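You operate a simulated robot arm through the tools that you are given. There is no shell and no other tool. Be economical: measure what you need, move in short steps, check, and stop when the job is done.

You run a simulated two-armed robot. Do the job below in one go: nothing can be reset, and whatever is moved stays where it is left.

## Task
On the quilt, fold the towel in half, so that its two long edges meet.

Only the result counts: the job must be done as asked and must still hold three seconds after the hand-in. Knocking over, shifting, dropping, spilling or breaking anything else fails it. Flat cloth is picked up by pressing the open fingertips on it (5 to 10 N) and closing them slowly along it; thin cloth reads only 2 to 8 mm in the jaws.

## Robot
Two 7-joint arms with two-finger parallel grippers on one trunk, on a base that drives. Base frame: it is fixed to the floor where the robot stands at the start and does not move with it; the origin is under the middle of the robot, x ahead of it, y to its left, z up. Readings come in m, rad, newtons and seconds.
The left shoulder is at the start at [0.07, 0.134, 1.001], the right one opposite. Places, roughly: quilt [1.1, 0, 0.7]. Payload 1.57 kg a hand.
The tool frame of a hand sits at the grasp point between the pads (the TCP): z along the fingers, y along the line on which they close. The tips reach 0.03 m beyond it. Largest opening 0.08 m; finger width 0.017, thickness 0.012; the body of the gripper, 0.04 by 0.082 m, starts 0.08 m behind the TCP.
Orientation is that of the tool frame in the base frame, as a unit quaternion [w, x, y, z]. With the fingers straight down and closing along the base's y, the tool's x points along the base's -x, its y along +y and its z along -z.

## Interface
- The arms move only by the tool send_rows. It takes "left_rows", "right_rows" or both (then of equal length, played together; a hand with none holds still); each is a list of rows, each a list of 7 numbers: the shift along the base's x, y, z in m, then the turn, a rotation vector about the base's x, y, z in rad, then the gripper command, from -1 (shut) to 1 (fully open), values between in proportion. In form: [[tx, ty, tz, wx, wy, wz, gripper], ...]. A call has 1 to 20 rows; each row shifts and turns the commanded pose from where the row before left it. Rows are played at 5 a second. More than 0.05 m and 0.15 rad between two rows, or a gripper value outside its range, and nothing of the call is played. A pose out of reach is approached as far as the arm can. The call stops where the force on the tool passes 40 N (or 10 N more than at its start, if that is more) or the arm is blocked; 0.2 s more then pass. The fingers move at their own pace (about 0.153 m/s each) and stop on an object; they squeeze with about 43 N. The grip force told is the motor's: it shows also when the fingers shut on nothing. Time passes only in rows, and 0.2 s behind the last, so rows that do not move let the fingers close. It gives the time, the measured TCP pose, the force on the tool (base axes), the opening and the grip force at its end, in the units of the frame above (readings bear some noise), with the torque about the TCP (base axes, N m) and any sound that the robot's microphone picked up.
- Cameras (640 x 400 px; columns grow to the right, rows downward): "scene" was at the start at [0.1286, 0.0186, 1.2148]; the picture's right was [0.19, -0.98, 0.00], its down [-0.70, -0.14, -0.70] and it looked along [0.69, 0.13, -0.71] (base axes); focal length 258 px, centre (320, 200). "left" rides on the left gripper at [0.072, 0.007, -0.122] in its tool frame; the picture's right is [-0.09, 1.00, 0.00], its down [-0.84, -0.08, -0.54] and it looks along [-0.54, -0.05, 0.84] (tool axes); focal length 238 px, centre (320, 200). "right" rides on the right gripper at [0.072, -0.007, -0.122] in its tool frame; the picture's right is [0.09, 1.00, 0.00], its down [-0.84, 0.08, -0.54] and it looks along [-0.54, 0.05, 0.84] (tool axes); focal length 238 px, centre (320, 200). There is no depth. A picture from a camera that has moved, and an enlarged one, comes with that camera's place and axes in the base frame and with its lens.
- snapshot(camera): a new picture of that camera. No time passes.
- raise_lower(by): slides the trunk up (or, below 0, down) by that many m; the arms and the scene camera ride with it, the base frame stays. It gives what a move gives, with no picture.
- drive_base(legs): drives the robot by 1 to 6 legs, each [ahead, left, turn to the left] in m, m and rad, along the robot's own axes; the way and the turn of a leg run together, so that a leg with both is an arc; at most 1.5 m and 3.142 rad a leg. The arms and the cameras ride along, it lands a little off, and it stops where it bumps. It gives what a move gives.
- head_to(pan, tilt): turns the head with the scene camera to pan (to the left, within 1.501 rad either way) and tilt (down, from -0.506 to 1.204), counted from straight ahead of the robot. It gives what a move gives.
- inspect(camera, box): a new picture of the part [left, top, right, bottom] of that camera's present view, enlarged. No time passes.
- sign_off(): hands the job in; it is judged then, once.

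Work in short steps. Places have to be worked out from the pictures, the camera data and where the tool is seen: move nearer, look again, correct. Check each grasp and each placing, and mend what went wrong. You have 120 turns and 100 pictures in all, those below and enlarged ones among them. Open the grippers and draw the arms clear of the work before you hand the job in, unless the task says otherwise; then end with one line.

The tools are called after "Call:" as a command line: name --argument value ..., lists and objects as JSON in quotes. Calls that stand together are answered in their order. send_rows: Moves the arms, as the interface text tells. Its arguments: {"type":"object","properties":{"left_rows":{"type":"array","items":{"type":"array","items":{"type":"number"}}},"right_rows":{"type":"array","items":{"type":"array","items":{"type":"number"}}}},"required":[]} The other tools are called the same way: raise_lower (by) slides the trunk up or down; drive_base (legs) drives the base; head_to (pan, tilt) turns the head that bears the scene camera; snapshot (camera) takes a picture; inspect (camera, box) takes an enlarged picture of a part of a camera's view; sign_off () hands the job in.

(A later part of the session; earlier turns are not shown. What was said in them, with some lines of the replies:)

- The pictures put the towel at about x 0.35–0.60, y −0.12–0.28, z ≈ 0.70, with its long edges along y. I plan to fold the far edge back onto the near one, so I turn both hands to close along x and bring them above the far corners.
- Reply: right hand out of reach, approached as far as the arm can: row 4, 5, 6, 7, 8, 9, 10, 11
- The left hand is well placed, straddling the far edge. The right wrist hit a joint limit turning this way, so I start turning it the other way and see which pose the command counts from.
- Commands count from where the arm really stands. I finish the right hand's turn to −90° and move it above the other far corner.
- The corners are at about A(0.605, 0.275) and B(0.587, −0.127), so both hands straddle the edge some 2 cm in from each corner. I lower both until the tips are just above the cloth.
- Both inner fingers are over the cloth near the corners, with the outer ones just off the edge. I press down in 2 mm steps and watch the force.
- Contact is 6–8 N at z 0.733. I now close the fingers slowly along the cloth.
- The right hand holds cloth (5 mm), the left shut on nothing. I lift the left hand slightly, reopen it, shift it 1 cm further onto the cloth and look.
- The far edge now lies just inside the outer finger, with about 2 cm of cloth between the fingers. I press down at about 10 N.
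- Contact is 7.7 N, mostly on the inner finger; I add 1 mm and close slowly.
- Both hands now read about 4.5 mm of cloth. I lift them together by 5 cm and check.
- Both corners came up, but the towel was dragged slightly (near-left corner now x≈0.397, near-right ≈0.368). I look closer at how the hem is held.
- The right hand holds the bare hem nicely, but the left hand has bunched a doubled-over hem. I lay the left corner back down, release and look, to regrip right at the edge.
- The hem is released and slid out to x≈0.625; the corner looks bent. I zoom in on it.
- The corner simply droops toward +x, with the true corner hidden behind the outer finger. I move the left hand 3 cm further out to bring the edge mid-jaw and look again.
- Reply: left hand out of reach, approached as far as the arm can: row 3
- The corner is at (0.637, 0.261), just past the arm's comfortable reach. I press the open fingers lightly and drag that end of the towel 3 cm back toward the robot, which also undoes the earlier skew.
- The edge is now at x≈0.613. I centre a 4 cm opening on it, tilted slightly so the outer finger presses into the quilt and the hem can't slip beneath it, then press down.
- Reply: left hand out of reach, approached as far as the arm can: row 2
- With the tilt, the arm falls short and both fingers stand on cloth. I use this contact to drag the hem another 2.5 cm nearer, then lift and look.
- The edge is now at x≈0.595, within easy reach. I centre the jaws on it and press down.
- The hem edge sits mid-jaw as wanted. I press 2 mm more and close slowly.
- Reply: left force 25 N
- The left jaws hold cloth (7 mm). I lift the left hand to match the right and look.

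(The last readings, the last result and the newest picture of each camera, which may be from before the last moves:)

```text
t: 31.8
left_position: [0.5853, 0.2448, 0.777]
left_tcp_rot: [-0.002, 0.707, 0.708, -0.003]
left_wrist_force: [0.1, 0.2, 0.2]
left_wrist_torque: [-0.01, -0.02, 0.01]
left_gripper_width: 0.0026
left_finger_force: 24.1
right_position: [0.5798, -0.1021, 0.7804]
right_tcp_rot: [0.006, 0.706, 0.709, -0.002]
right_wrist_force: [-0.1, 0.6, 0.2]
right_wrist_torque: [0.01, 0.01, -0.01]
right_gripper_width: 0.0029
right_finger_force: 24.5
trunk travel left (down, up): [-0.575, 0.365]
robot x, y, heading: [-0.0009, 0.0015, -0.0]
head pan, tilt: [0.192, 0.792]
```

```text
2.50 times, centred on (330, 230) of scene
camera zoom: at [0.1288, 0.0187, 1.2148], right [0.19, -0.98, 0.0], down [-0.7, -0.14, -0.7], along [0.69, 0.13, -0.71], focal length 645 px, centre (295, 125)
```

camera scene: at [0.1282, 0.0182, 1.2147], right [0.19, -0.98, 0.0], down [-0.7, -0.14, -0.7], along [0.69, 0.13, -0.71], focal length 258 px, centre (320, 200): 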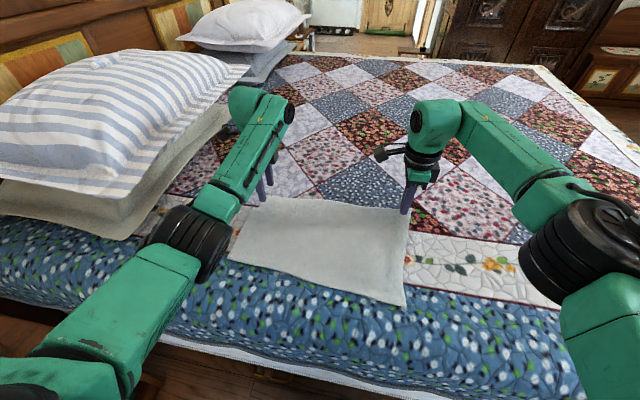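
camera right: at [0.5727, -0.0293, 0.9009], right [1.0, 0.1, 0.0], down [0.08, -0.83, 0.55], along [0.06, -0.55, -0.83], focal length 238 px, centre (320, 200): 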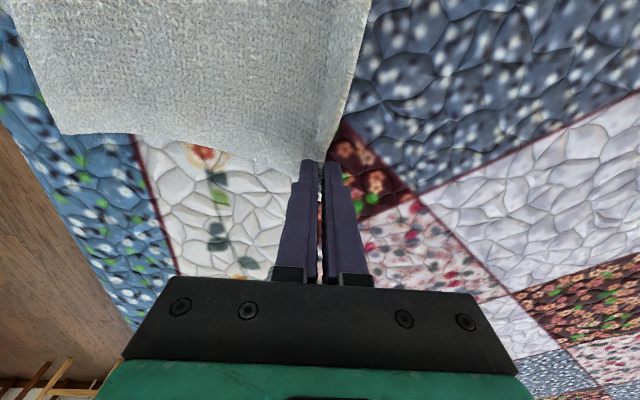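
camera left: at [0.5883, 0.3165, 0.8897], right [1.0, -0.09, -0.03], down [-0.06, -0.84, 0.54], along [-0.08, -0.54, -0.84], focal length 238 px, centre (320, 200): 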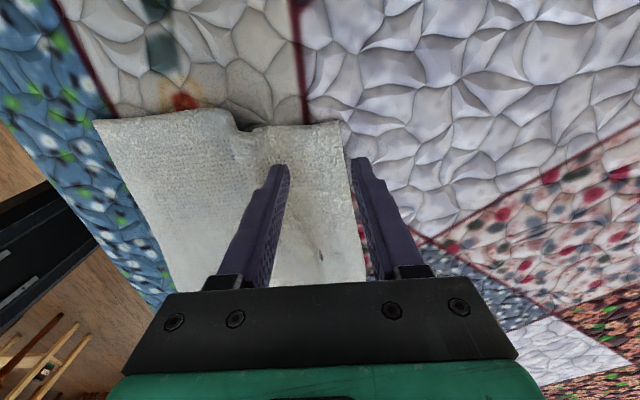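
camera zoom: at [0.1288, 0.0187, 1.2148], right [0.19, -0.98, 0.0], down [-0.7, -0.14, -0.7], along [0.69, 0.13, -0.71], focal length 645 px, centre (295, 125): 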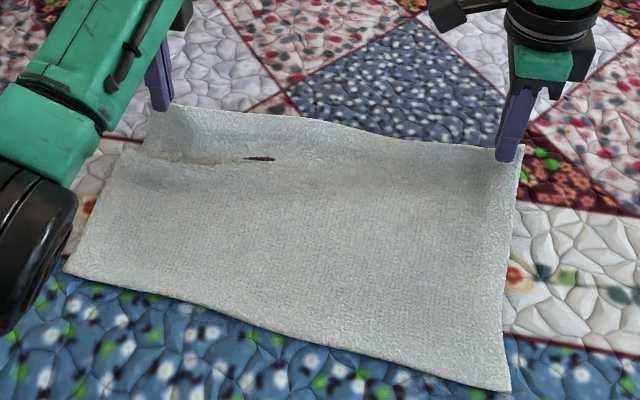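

Both hands now hold a clean single-layer hem. I carry the edge up and back in an arc, tilting the fingers gradually so the hem will lie flat, and check midway.

Call:
send_rows --left_rows '[[-0.012, 0, 0.014, 0, -0.05, 0, -1], [-0.014, 0, 0.012, 0, -0.05, 0, -1], [-0.016, 0, 0.01, 0, -0.07, 0, -1], [-0.016, 0, 0.01, 0, -0.07, 0, -1], [-0.018, 0, 0.006, 0, -0.08, 0, -1], [-0.018, 0, 0.0, 0, -0.08, 0, -1], [0, 0, 0, 0, 0, 0, -1]]' --right_rows '[[-0.012, 0, 0.014, 0, -0.05, 0, -1], [-0.014, 0, 0.012, 0, -0.05, 0, -1], [-0.016, 0, 0.01, 0, -0.07, 0, -1], [-0.018, 0, 0.01, 0, -0.07, 0, -1], [-0.02, 0, 0.006, 0, -0.08, 0, -1], [-0.02, 0, 0.0, 0, -0.08, 0, -1], [0, 0, 0, 0, 0, 0, -1]]'

Call:
snapshot --camera "scene"

Call:
snapshot --camera "left"

```text
t: 33.4
left_position: [0.4919, 0.2453, 0.8292]
left_tcp_rot: [0.138, 0.693, 0.694, 0.139]
left_wrist_force: [0.0, -0.1, 0.5]
left_wrist_torque: [-0.01, 0.07, -0.02]
left_gripper_width: 0.0027
left_finger_force: 24.3
right_position: [0.4809, -0.1016, 0.8318]
right_tcp_rot: [0.145, 0.692, 0.693, 0.138]
right_wrist_force: [-0.2, 0.8, -0.8]
right_wrist_torque: [0.02, 0.04, 0.02]
right_gripper_width: 0.0027
right_finger_force: 23.9
trunk travel left (down, up): [-0.575, 0.365]
robot x, y, heading: [0.0004, -0.0013, 0.002]
head pan, tilt: [0.192, 0.792]
```

```text
67 pictures are left
camera scene: at [0.1297, 0.0186, 1.2147], right [0.19, -0.98, 0.0], down [-0.7, -0.14, -0.7], along [0.69, 0.13, -0.71], focal length 258 px, centre (320, 200)
```

scene: 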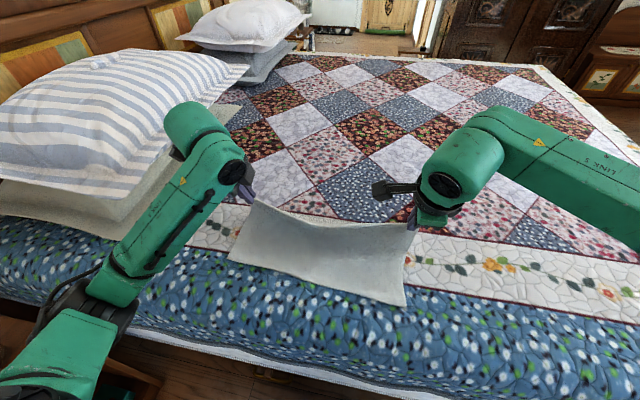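

```text
66 pictures are left
camera left: at [0.4509, 0.3163, 0.9451], right [0.92, -0.09, 0.38], down [-0.28, -0.84, 0.47], along [0.28, -0.54, -0.8], focal length 238 px, centre (320, 200)
```

left: 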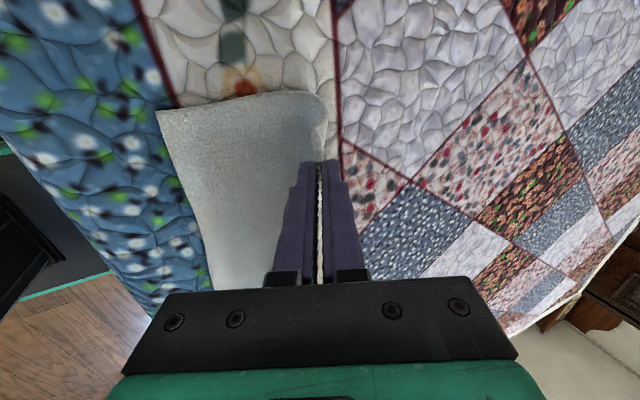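

The hem is standing over the middle of the towel and the near edge hasn't moved. I spread the hands a touch and carry on down toward the near edge, stopping above it.

Call:
send_rows --left_rows '[[-0.013, 0.001, -0.002, 0, -0.06, 0, -1], [-0.013, 0.001, -0.005, 0, -0.06, 0, -1], [-0.013, 0.001, -0.008, 0, -0.06, 0, -1], [-0.013, 0, -0.011, 0, -0.06, 0, -1], [-0.013, 0, -0.013, 0, -0.06, 0, -1], [-0.013, 0, -0.013, 0, -0.05, 0, -1], [0, 0, 0, 0, 0, 0, -1]]' --right_rows '[[-0.0145, -0.001, -0.002, 0, -0.06, 0, -1], [-0.0145, -0.001, -0.005, 0, -0.06, 0, -1], [-0.0145, -0.001, -0.008, 0, -0.06, 0, -1], [-0.0145, 0, -0.011, 0, -0.06, 0, -1], [-0.0145, 0, -0.013, 0, -0.06, 0, -1], [-0.0145, 0, -0.013, 0, -0.05, 0, -1], [0, 0, 0, 0, 0, 0, -1]]'

Call:
snapshot --camera "scene"

Call:
snapshot --camera "left"

Call:
snapshot --camera "right"

```text
t: 35.2
left_position: [0.4142, 0.2725, 0.7859]
left_tcp_rot: [0.213, 0.68, 0.636, 0.298]
left_wrist_force: [-1.3, -10.7, -0.1]
left_wrist_torque: [-0.27, 0.03, -0.19]
left_gripper_width: 0.0026
left_finger_force: 24.1
right_position: [0.3917, -0.1029, 0.7794]
right_tcp_rot: [0.262, 0.655, 0.659, 0.261]
right_wrist_force: [0.5, 10.3, 0.4]
right_wrist_torque: [0.23, 0.05, 0.24]
right_gripper_width: 0.0026
right_finger_force: 23.8
trunk travel left (down, up): [-0.575, 0.365]
robot x, y, heading: [-0.001, 0.0017, 0.001]
head pan, tilt: [0.192, 0.792]
stopped in row 7 (left hand): the arm was blocked; the commanded pose is now the measured one
```

```text
65 pictures are left
camera scene: at [0.1283, 0.0181, 1.2149], right [0.19, -0.98, 0.0], down [-0.7, -0.14, -0.7], along [0.69, 0.14, -0.71], focal length 258 px, centre (320, 200)
```

scene: 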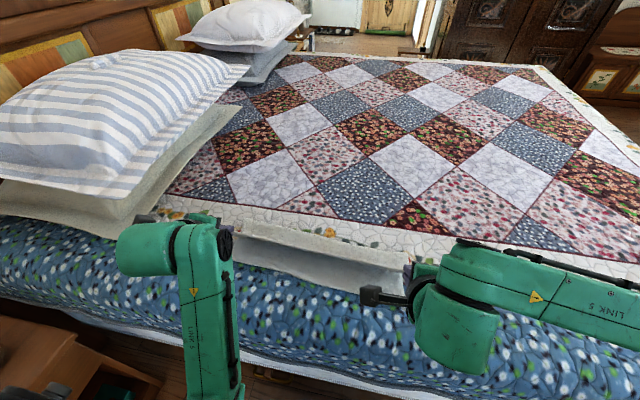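

```text
64 pictures are left
camera left: at [0.3367, 0.3315, 0.8894], right [0.73, -0.19, 0.65], down [-0.44, -0.87, 0.23], along [0.52, -0.45, -0.72], focal length 238 px, centre (320, 200)
```

left: 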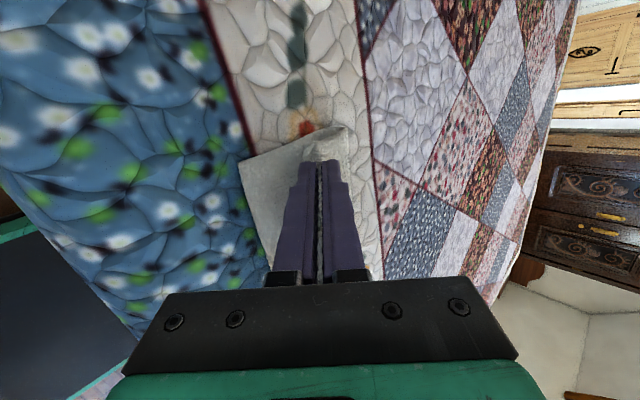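

```text
63 pictures are left
camera right: at [0.3033, -0.0311, 0.8637], right [0.72, 0.1, 0.68], down [-0.31, -0.84, 0.45], along [0.62, -0.54, -0.57], focal length 238 px, centre (320, 200)
```

right: 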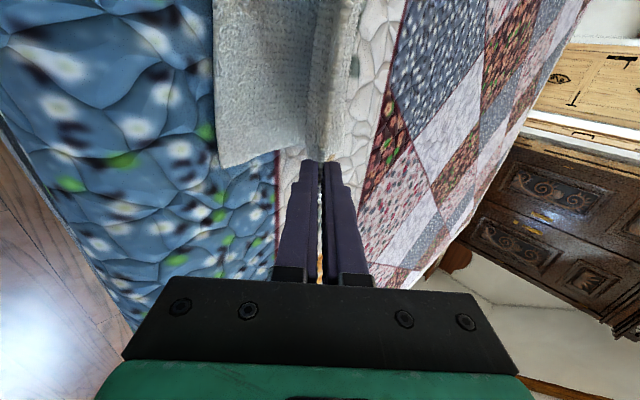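

The left arm ran into a limit and got pushed sideways, pulling the cloth taut (10 N). I ease the left hand back in y with less tilt.

Call:
send_rows --left_rows '[[0.004, -0.008, 0.004, -0.045, 0.047, 0.008, -1], [0.004, -0.008, 0.004, -0.045, 0.047, 0.008, -1], [0.002, -0.008, 0.002, -0.043, 0.046, 0.008, -1], [0, 0, 0, 0, 0, 0, -1]]'

Call:
inspect --camera "scene" --box '[110, 180, 510, 400]'

```text
t: 36.2
left_position: [0.4233, 0.2493, 0.795]
left_tcp_rot: [0.209, 0.674, 0.677, 0.209]
left_wrist_force: [-0.1, 0.4, -0.2]
left_wrist_torque: [0.05, -0.01, -0.02]
left_gripper_width: 0.0028
left_finger_force: 24.0
right_position: [0.3931, -0.1047, 0.7799]
right_tcp_rot: [0.264, 0.657, 0.658, 0.258]
right_wrist_force: [0.3, 0.1, 0.6]
right_wrist_torque: [-0.01, 0.07, 0.01]
right_gripper_width: 0.0025
right_finger_force: 23.7
trunk travel left (down, up): [-0.575, 0.365]
robot x, y, heading: [0.0014, 0.0027, -0.003]
head pan, tilt: [0.192, 0.792]
```

```text
1.60 times, centred on (310, 290) of scene
camera zoom: at [0.1283, 0.0187, 1.2149], right [0.19, -0.98, 0.0], down [-0.7, -0.14, -0.7], along [0.69, 0.13, -0.71], focal length 413 px, centre (336, 56)
```

zoom: 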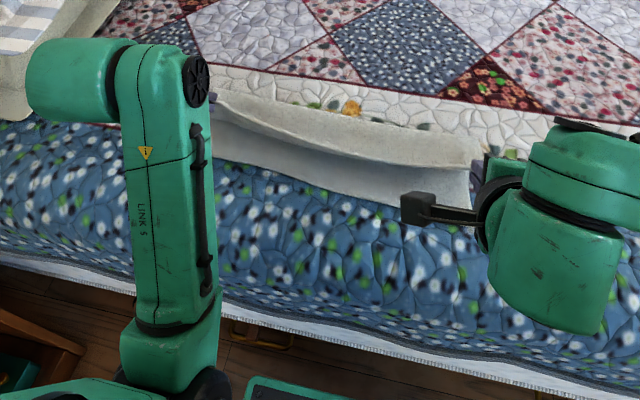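

The tension is gone and both grips hold. I lower both hems toward the near edge (about x 0.39 left, 0.365 right), keeping the left tilt at 0.55.

Call:
send_rows --left_rows '[[-0.007, 0, -0.008, 0, 0.02, 0, -1], [-0.007, 0, -0.01, 0, 0.02, 0, -1], [-0.007, 0, -0.01, 0, 0.01, 0, -1], [-0.007, 0, -0.01, 0, 0, 0, -1], [-0.006, 0, -0.01, 0, 0, 0, -1], [0, 0, 0, 0, 0, 0, -1]]' --right_rows '[[-0.006, 0, -0.007, 0, 0, 0, -1], [-0.006, 0, -0.007, 0, 0, 0, -1], [-0.006, 0, -0.007, 0, 0, 0, -1], [-0.006, 0, -0.007, 0, 0, 0, -1], [-0.006, 0, -0.006, 0, 0, 0, -1], [0, 0, 0, 0, 0, 0, -1]]'

Call:
snapshot --camera "left"

Call:
snapshot --camera "right"

Call:
inspect --camera "scene" --box '[110, 180, 510, 400]'

```text
t: 37.6
left_position: [0.3898, 0.2494, 0.7469]
left_tcp_rot: [0.192, 0.679, 0.682, 0.193]
left_wrist_force: [0.5, -0.4, 0.5]
left_wrist_torque: [0.03, -0.08, -0.02]
left_gripper_width: 0.0026
left_finger_force: 23.7
right_position: [0.3624, -0.1023, 0.7452]
right_tcp_rot: [0.263, 0.657, 0.658, 0.258]
right_wrist_force: [-0.2, -0.3, -0.3]
right_wrist_torque: [0.03, 0.04, 0.03]
right_gripper_width: 0.0025
right_finger_force: 23.8
trunk travel left (down, up): [-0.575, 0.365]
robot x, y, heading: [0.0048, 0.0005, 0.005]
head pan, tilt: [0.192, 0.792]
```

```text
61 pictures are left
camera left: at [0.3309, 0.3202, 0.8551], right [0.85, -0.09, 0.52], down [-0.35, -0.84, 0.42], along [0.4, -0.54, -0.74], focal length 238 px, centre (320, 200)
```

left: 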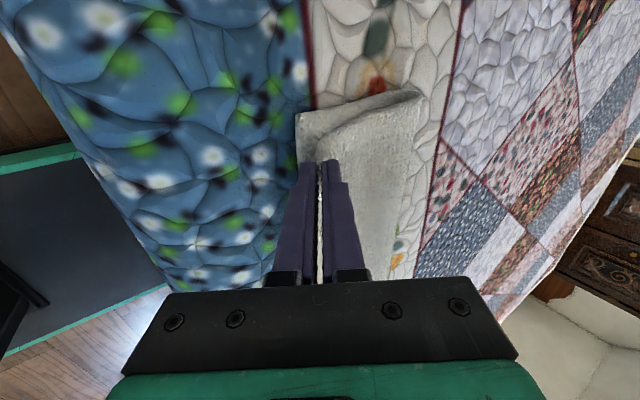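

```text
60 pictures are left
camera right: at [0.2743, -0.0312, 0.8292], right [0.72, 0.1, 0.68], down [-0.32, -0.83, 0.45], along [0.61, -0.54, -0.57], focal length 238 px, centre (320, 200)
```

right: 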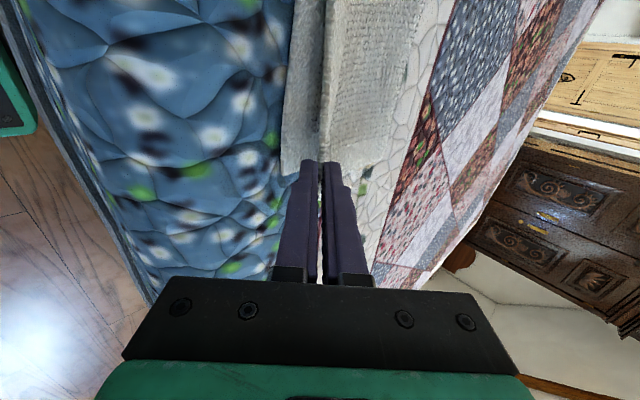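

```text
1.60 times, centred on (310, 290) of scene
camera zoom: at [0.1286, 0.0185, 1.2148], right [0.19, -0.98, 0.0], down [-0.7, -0.14, -0.7], along [0.69, 0.13, -0.71], focal length 413 px, centre (336, 56)
```

zoom: 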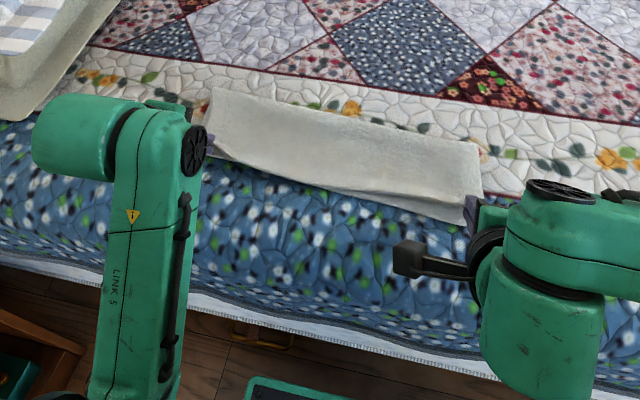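

The top layer now hangs right over the near edge on both sides. I zoom in to judge the hem against the lower edge.

Call:
inspect --camera "left" --box '[260, 70, 420, 170]'

Call:
inspect --camera "right" --box '[240, 90, 400, 190]'

Call:
inspect --camera "scene" --box '[220, 220, 420, 330]'

```text
4.00 times, centred on (340, 120) of left
camera zoom: at [0.3309, 0.3202, 0.8551], right [0.85, -0.09, 0.52], down [-0.35, -0.84, 0.42], along [0.4, -0.54, -0.74], focal length 953 px, centre (240, 520)
```

zoom: 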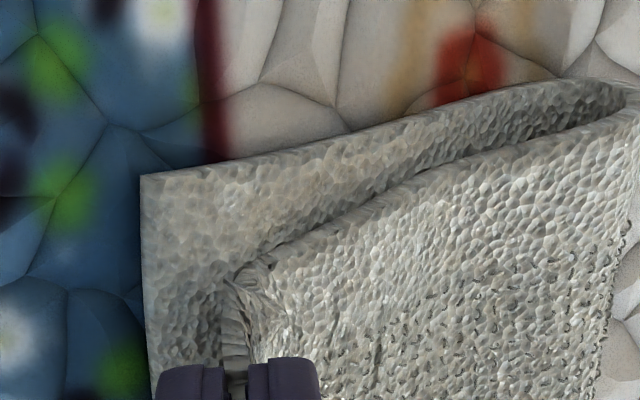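

```text
4.00 times, centred on (320, 140) of right
camera zoom: at [0.2743, -0.0312, 0.8292], right [0.72, 0.1, 0.68], down [-0.32, -0.83, 0.45], along [0.61, -0.54, -0.57], focal length 953 px, centre (320, 440)
```

zoom: 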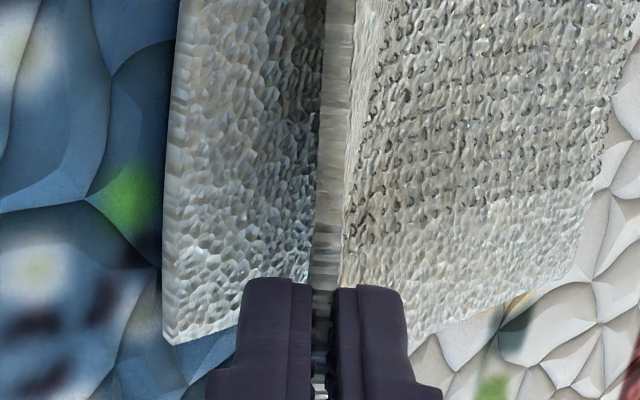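

```text
3.20 times, centred on (320, 275) of scene
camera zoom: at [0.1286, 0.0185, 1.2148], right [0.19, -0.98, 0.0], down [-0.7, -0.14, -0.7], along [0.69, 0.13, -0.71], focal length 825 px, centre (320, -40)
```

zoom: 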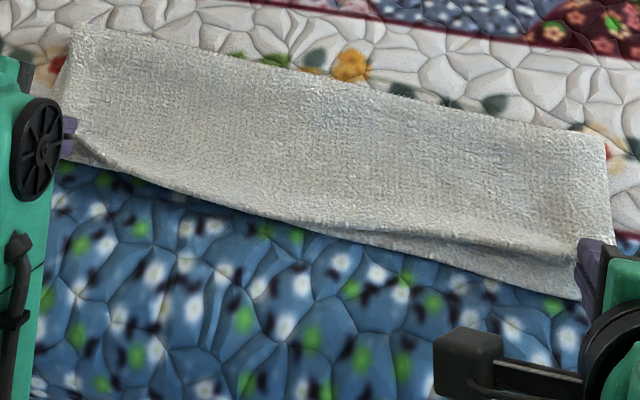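

By my estimate the held hem lies within about 5 mm of the lower near edge on both sides. I lower the last centimetre until the tips touch the lower layer.

Call:
send_rows --left_rows '[[-0.001, 0, -0.004, 0, 0, 0, -1], [-0.001, 0, -0.004, 0, 0, 0, -1], [0, 0, -0.003, 0, 0, 0, -1], [0, 0, 0, 0, 0, 0, -1]]' --right_rows '[[0, 0, -0.004, 0, 0, 0, -1], [0, 0, -0.004, 0, 0, 0, -1], [0, 0, -0.004, 0, 0, 0, -1], [0, 0, 0, 0, 0, 0, -1]]'

Call:
inspect --camera "left" --box '[260, 70, 420, 170]'

Call:
inspect --camera "right" --box '[240, 90, 400, 190]'

```text
t: 38.6
left_position: [0.3872, 0.2492, 0.736]
left_tcp_rot: [0.191, 0.679, 0.682, 0.193]
left_wrist_force: [0.8, 1.2, 2.4]
left_wrist_torque: [0.01, -0.09, -0.01]
left_gripper_width: 0.0027
left_finger_force: 24.3
right_position: [0.3629, -0.1025, 0.7346]
right_tcp_rot: [0.264, 0.656, 0.658, 0.259]
right_wrist_force: [0.1, -0.8, 1.3]
right_wrist_torque: [0.03, 0.04, -0.01]
right_gripper_width: 0.0024
right_finger_force: 24.0
trunk travel left (down, up): [-0.575, 0.365]
robot x, y, heading: [0.0002, 0.0046, -0.003]
head pan, tilt: [0.192, 0.792]
```

```text
4.00 times, centred on (340, 120) of left
camera zoom: at [0.3282, 0.3204, 0.8445], right [0.85, -0.09, 0.52], down [-0.35, -0.84, 0.42], along [0.4, -0.54, -0.74], focal length 953 px, centre (240, 520)
```

zoom: 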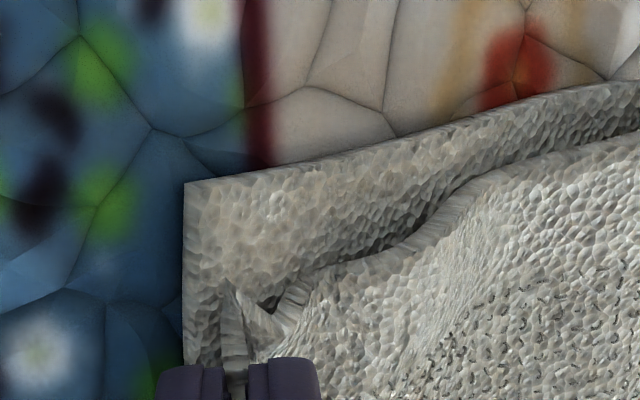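

```text
4.00 times, centred on (320, 140) of right
camera zoom: at [0.2744, -0.0311, 0.8174], right [0.72, 0.1, 0.68], down [-0.32, -0.83, 0.45], along [0.61, -0.55, -0.57], focal length 953 px, centre (320, 440)
```

zoom: 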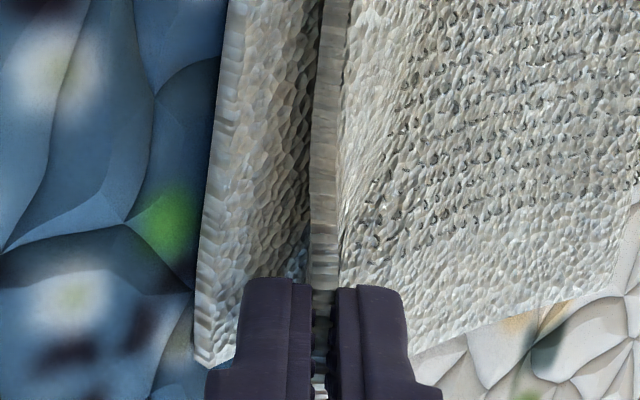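

Both hems touch down right above the lower edge (x≈0.40 left, 0.367 right). I open the fingers slightly and draw back along their axis.

Call:
send_rows --left_rows '[[0, 0, 0, 0, 0, 0, -0.85], [0, 0, 0.002, 0, 0, 0, -0.7], [0, 0, 0.002, 0, 0, 0, -0.6], [-0.005, 0, 0.008, 0, 0, 0, -0.6], [-0.006, 0, 0.01, 0, 0, 0, -0.6], [-0.008, 0, 0.013, 0, 0, 0, -0.6], [-0.008, 0, 0.013, 0, 0, 0, -0.6], [0, 0, 0.03, 0, 0, 0, -0.6]]' --right_rows '[[0, 0, 0, 0, 0, 0, -0.85], [0, 0, 0.002, 0, 0, 0, -0.7], [0, 0, 0.002, 0, 0, 0, -0.6], [-0.006, 0, 0.006, 0, 0, 0, -0.6], [-0.008, 0, 0.008, 0, 0, 0, -0.6], [-0.01, 0, 0.01, 0, 0, 0, -0.6], [-0.01, 0, 0.01, 0, 0, 0, -0.6], [0, 0, 0.03, 0, 0, 0, -0.6]]'

Call:
snapshot --camera "left"

Call:
snapshot --camera "right"

Call:
inspect --camera "scene" --box '[220, 220, 420, 330]'

```text
t: 39.9
left_position: [0.3753, 0.2903, 0.7721]
left_tcp_rot: [0.123, 0.699, 0.659, 0.249]
left_wrist_force: [0.3, -0.5, -0.1]
left_wrist_torque: [-0.04, -0.03, 0.02]
left_gripper_width: 0.0165
left_finger_force: 0.1
left hand out of reach, approached as far as the arm can: row 6
right_position: [0.3524, -0.0948, 0.7453]
right_tcp_rot: [0.258, 0.656, 0.66, 0.26]
right_wrist_force: [-0.2, 0.4, 0.1]
right_wrist_torque: [-0.03, -0.01, 0.0]
right_gripper_width: 0.0161
right_finger_force: 0.0
right hand out of reach, approached as far as the arm can: row 4, 5
trunk travel left (down, up): [-0.575, 0.365]
robot x, y, heading: [-0.0053, 0.0012, 0.002]
head pan, tilt: [0.192, 0.792]
stopped in row 6 (left hand): the arm was blocked; the commanded pose is now the measured one
```

```text
53 pictures are left
camera left: at [0.3187, 0.3415, 0.891], right [0.86, -0.19, 0.48], down [-0.35, -0.9, 0.27], along [0.38, -0.4, -0.84], focal length 238 px, centre (320, 200)
```

left: 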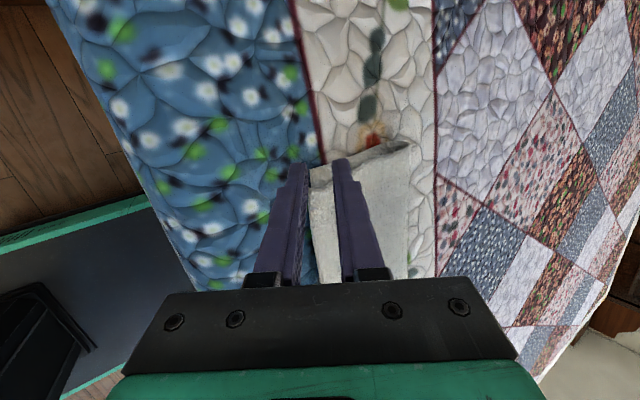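

```text
52 pictures are left
camera right: at [0.264, -0.0232, 0.8302], right [0.73, 0.1, 0.68], down [-0.31, -0.84, 0.45], along [0.61, -0.54, -0.58], focal length 238 px, centre (320, 200)
```

right: 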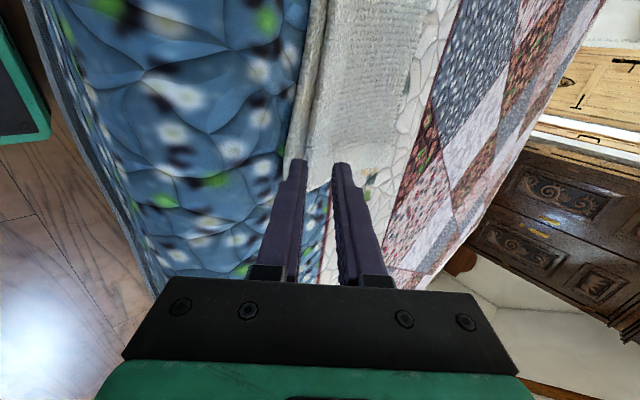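

```text
3.20 times, centred on (320, 275) of scene
camera zoom: at [0.1288, 0.0203, 1.2148], right [0.19, -0.98, 0.0], down [-0.7, -0.14, -0.7], along [0.69, 0.13, -0.71], focal length 825 px, centre (320, -40)
```

zoom: 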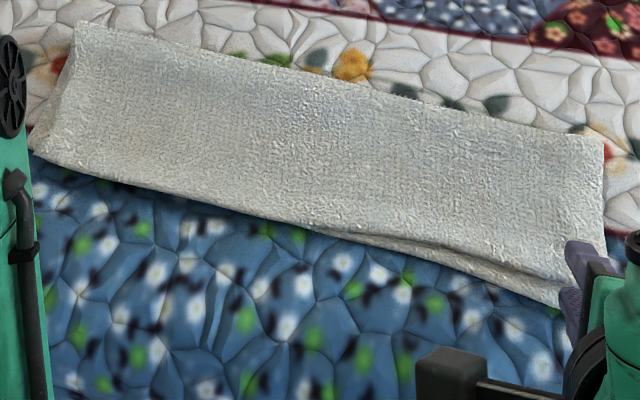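

The hem stayed in place. Both arms are near their inner limits, so I withdraw them straight up.

Call:
send_rows --left_rows '[[0, 0, 0.02, 0, 0.05, 0, -0.6], [0, 0, 0.03, 0, 0.05, 0, -0.6], [0, 0.01, 0.03, 0, 0.05, 0, -0.6], [0, 0.01, 0.03, 0, 0.05, 0, -0.6]]' --right_rows '[[0, 0, 0.015, 0, 0, 0, -0.6], [0, 0, 0.02, 0, 0.04, 0, -0.6], [0, -0.01, 0.03, 0, 0.05, 0, -0.6], [0, -0.01, 0.03, 0, 0.05, 0, -0.6]]'

Call:
snapshot --camera "scene"

Call:
snapshot --camera "left"

Call:
snapshot --camera "right"

```text
t: 40.6
left_position: [0.3705, 0.3374, 0.8165]
left_tcp_rot: [0.014, 0.704, 0.657, 0.269]
left_wrist_force: [-0.7, 0.0, -0.1]
left_wrist_torque: [-0.04, 0.0, 0.01]
left_gripper_width: 0.0159
left_finger_force: 0.0
left hand out of reach, approached as far as the arm can: row 2, 3
right_position: [0.3524, -0.0952, 0.7803]
right_tcp_rot: [0.244, 0.662, 0.665, 0.247]
right_wrist_force: [0.8, -0.3, 0.7]
right_wrist_torque: [0.0, -0.01, -0.03]
right_gripper_width: 0.0157
right_finger_force: 0.0
trunk travel left (down, up): [-0.575, 0.365]
robot x, y, heading: [-0.0001, 0.0005, 0.003]
head pan, tilt: [0.192, 0.792]
stopped in row 3 (left hand): the arm was blocked; the commanded pose is now the measured one
```

```text
50 pictures are left
camera scene: at [0.1282, 0.0182, 1.2149], right [0.19, -0.98, 0.0], down [-0.7, -0.14, -0.7], along [0.69, 0.14, -0.71], focal length 258 px, centre (320, 200)
```

scene: 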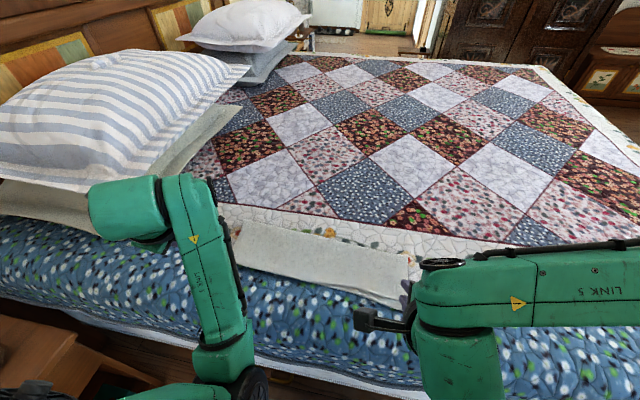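

```text
49 pictures are left
camera left: at [0.3273, 0.3626, 0.9497], right [0.91, -0.22, 0.34], down [-0.28, -0.95, 0.13], along [0.29, -0.22, -0.93], focal length 238 px, centre (320, 200)
```

left: 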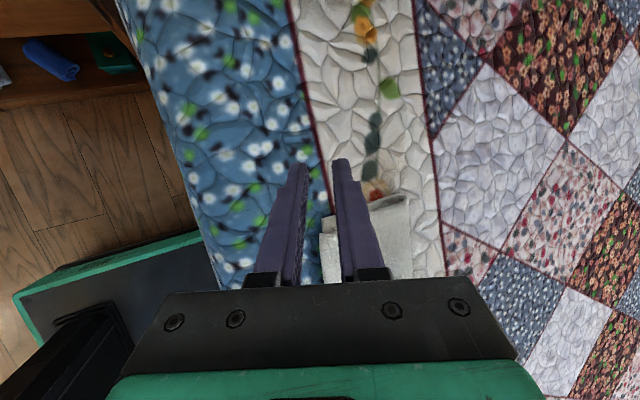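

```text
48 pictures are left
camera right: at [0.2672, -0.0252, 0.8693], right [0.75, 0.1, 0.65], down [-0.29, -0.84, 0.46], along [0.59, -0.53, -0.61], focal length 238 px, centre (320, 200)
```

right: 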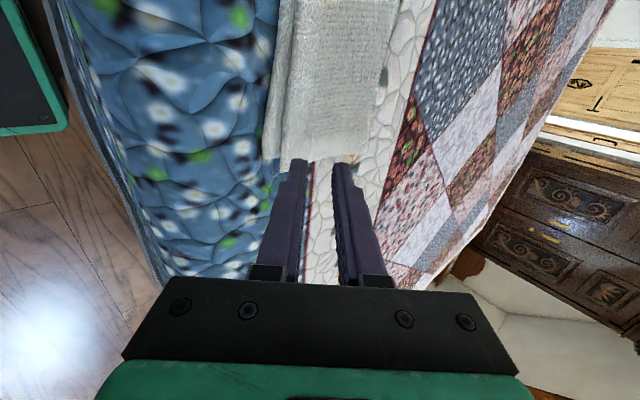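

Both hands are free of the cloth. I raise the trunk to carry both arms clear upward and view the result from above.

Call:
raise_lower --by 0.2

Call:
snapshot --camera "scene"

Call:
snapshot --camera "right"

Call:
snapshot --camera "left"

```text
t: 42.7
left_position: [0.3717, 0.3367, 1.0154]
left_tcp_rot: [0.014, 0.704, 0.657, 0.268]
left_wrist_force: [0.1, -0.5, 0.4]
left_wrist_torque: [-0.01, 0.03, 0.04]
left_gripper_width: 0.0159
left_finger_force: 0.1
right_position: [0.3531, -0.0956, 0.9807]
right_tcp_rot: [0.245, 0.661, 0.665, 0.247]
right_wrist_force: [0.2, 0.8, -0.1]
right_wrist_torque: [0.0, -0.04, 0.0]
right_gripper_width: 0.0161
right_finger_force: 0.1
trunk travel left (down, up): [-0.775, 0.165]
robot x, y, heading: [0.0014, 0.0007, -0.002]
head pan, tilt: [0.192, 0.792]
```

```text
47 pictures are left
camera scene: at [0.1286, 0.0189, 1.4148], right [0.19, -0.98, 0.0], down [-0.7, -0.14, -0.7], along [0.69, 0.14, -0.71], focal length 258 px, centre (320, 200)
```

scene: 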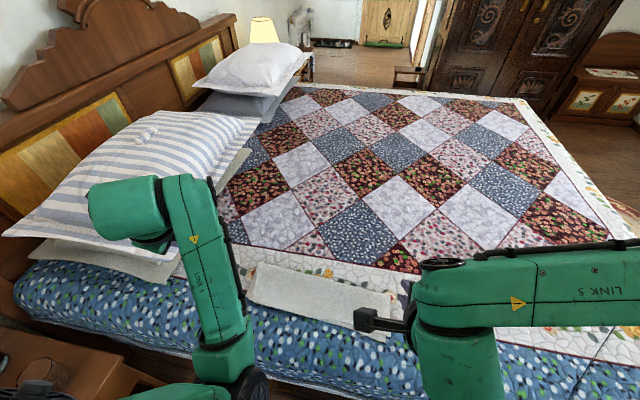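

```text
46 pictures are left
camera right: at [0.2675, -0.0247, 1.0692], right [0.75, 0.1, 0.65], down [-0.29, -0.84, 0.46], along [0.59, -0.53, -0.61], focal length 238 px, centre (320, 200)
```

right: 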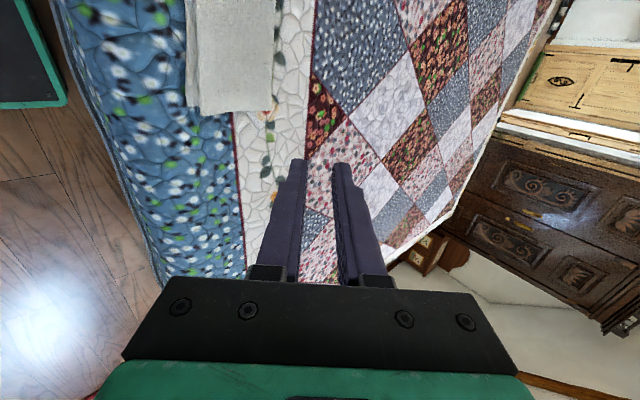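

```text
45 pictures are left
camera left: at [0.3275, 0.3631, 1.1491], right [0.92, -0.22, 0.34], down [-0.28, -0.95, 0.14], along [0.29, -0.22, -0.93], focal length 238 px, centre (320, 200)
```

left: 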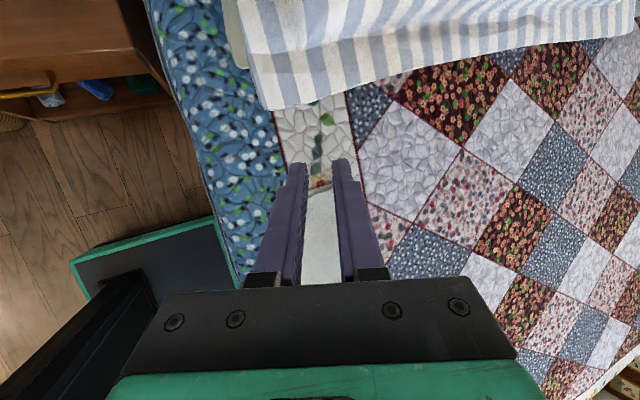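

Both arms are clear. I zoom in on the folded towel from the right camera and the scene camera to check edge alignment.

Call:
inspect --camera "right" --box '[150, 0, 310, 120]'

Call:
inspect --camera "scene" --box '[230, 240, 410, 350]'

```text
3.33 times, centred on (230, 60) of right
camera zoom: at [0.2675, -0.0247, 1.0692], right [0.75, 0.1, 0.65], down [-0.29, -0.84, 0.46], along [0.59, -0.53, -0.61], focal length 794 px, centre (620, 667)
```

zoom: 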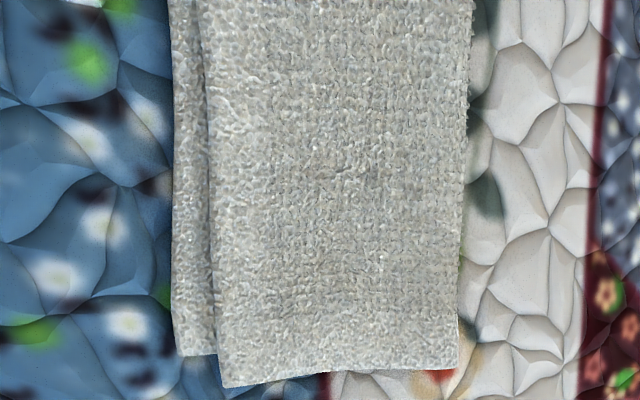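

```text
3.56 times, centred on (320, 295) of scene
camera zoom: at [0.1286, 0.0189, 1.4148], right [0.19, -0.98, 0.0], down [-0.7, -0.14, -0.7], along [0.69, 0.14, -0.71], focal length 917 px, centre (320, -138)
```

zoom: 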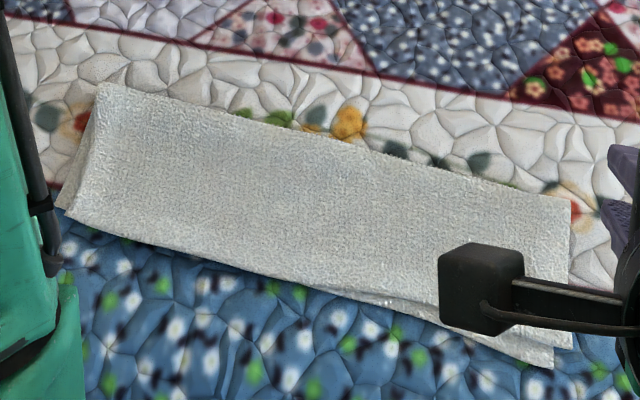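

The towel is folded: the long edges meet, with about 1 cm of offset at the right end and a close match elsewhere. I open both grippers fully, well above the work, before handing in.

Call:
send_rows --left_rows '[[0, 0, 0.01, 0, 0, 0, 1], [0, 0, 0, 0, 0, 0, 1], [0, 0, 0, 0, 0, 0, 1]]' --right_rows '[[0, 0, 0.01, 0, 0, 0, 1], [0, 0, 0, 0, 0, 0, 1], [0, 0, 0, 0, 0, 0, 1]]'

Call:
inspect --camera "scene" --box '[230, 240, 410, 350]'

```text
t: 43.5
left_position: [0.3676, 0.3537, 1.0333]
left_tcp_rot: [-0.011, 0.699, 0.656, 0.285]
left_wrist_force: [0.3, -0.6, -0.7]
left_wrist_torque: [-0.01, -0.01, -0.02]
left_gripper_width: 0.0799
left_finger_force: 0.0
right_position: [0.3531, -0.0954, 0.9909]
right_tcp_rot: [0.245, 0.66, 0.666, 0.248]
right_wrist_force: [-0.2, 0.2, 0.8]
right_wrist_torque: [-0.01, 0.01, 0.0]
right_gripper_width: 0.0799
right_finger_force: 0.2
trunk travel left (down, up): [-0.775, 0.165]
robot x, y, heading: [0.0024, -0.0013, -0.005]
head pan, tilt: [0.192, 0.792]
```

```text
3.56 times, centred on (320, 295) of scene
camera zoom: at [0.1284, 0.0188, 1.4149], right [0.19, -0.98, 0.0], down [-0.7, -0.14, -0.7], along [0.69, 0.14, -0.71], focal length 917 px, centre (320, -138)
```

zoom: 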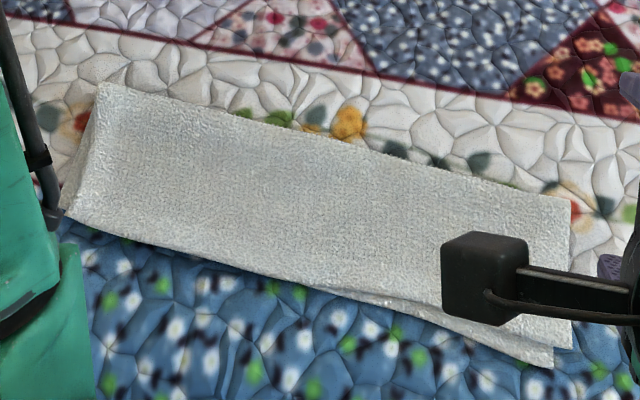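

The fold is stable, the grippers are open and the arms are clear, so I hand the job in.

Call:
sign_off

```text
The job is handed in.
```

The towel is folded in half on the quilt with its long edges together, except for about 1 cm of offset at the right end; the top layer also sits about 1 cm to the robot's right.
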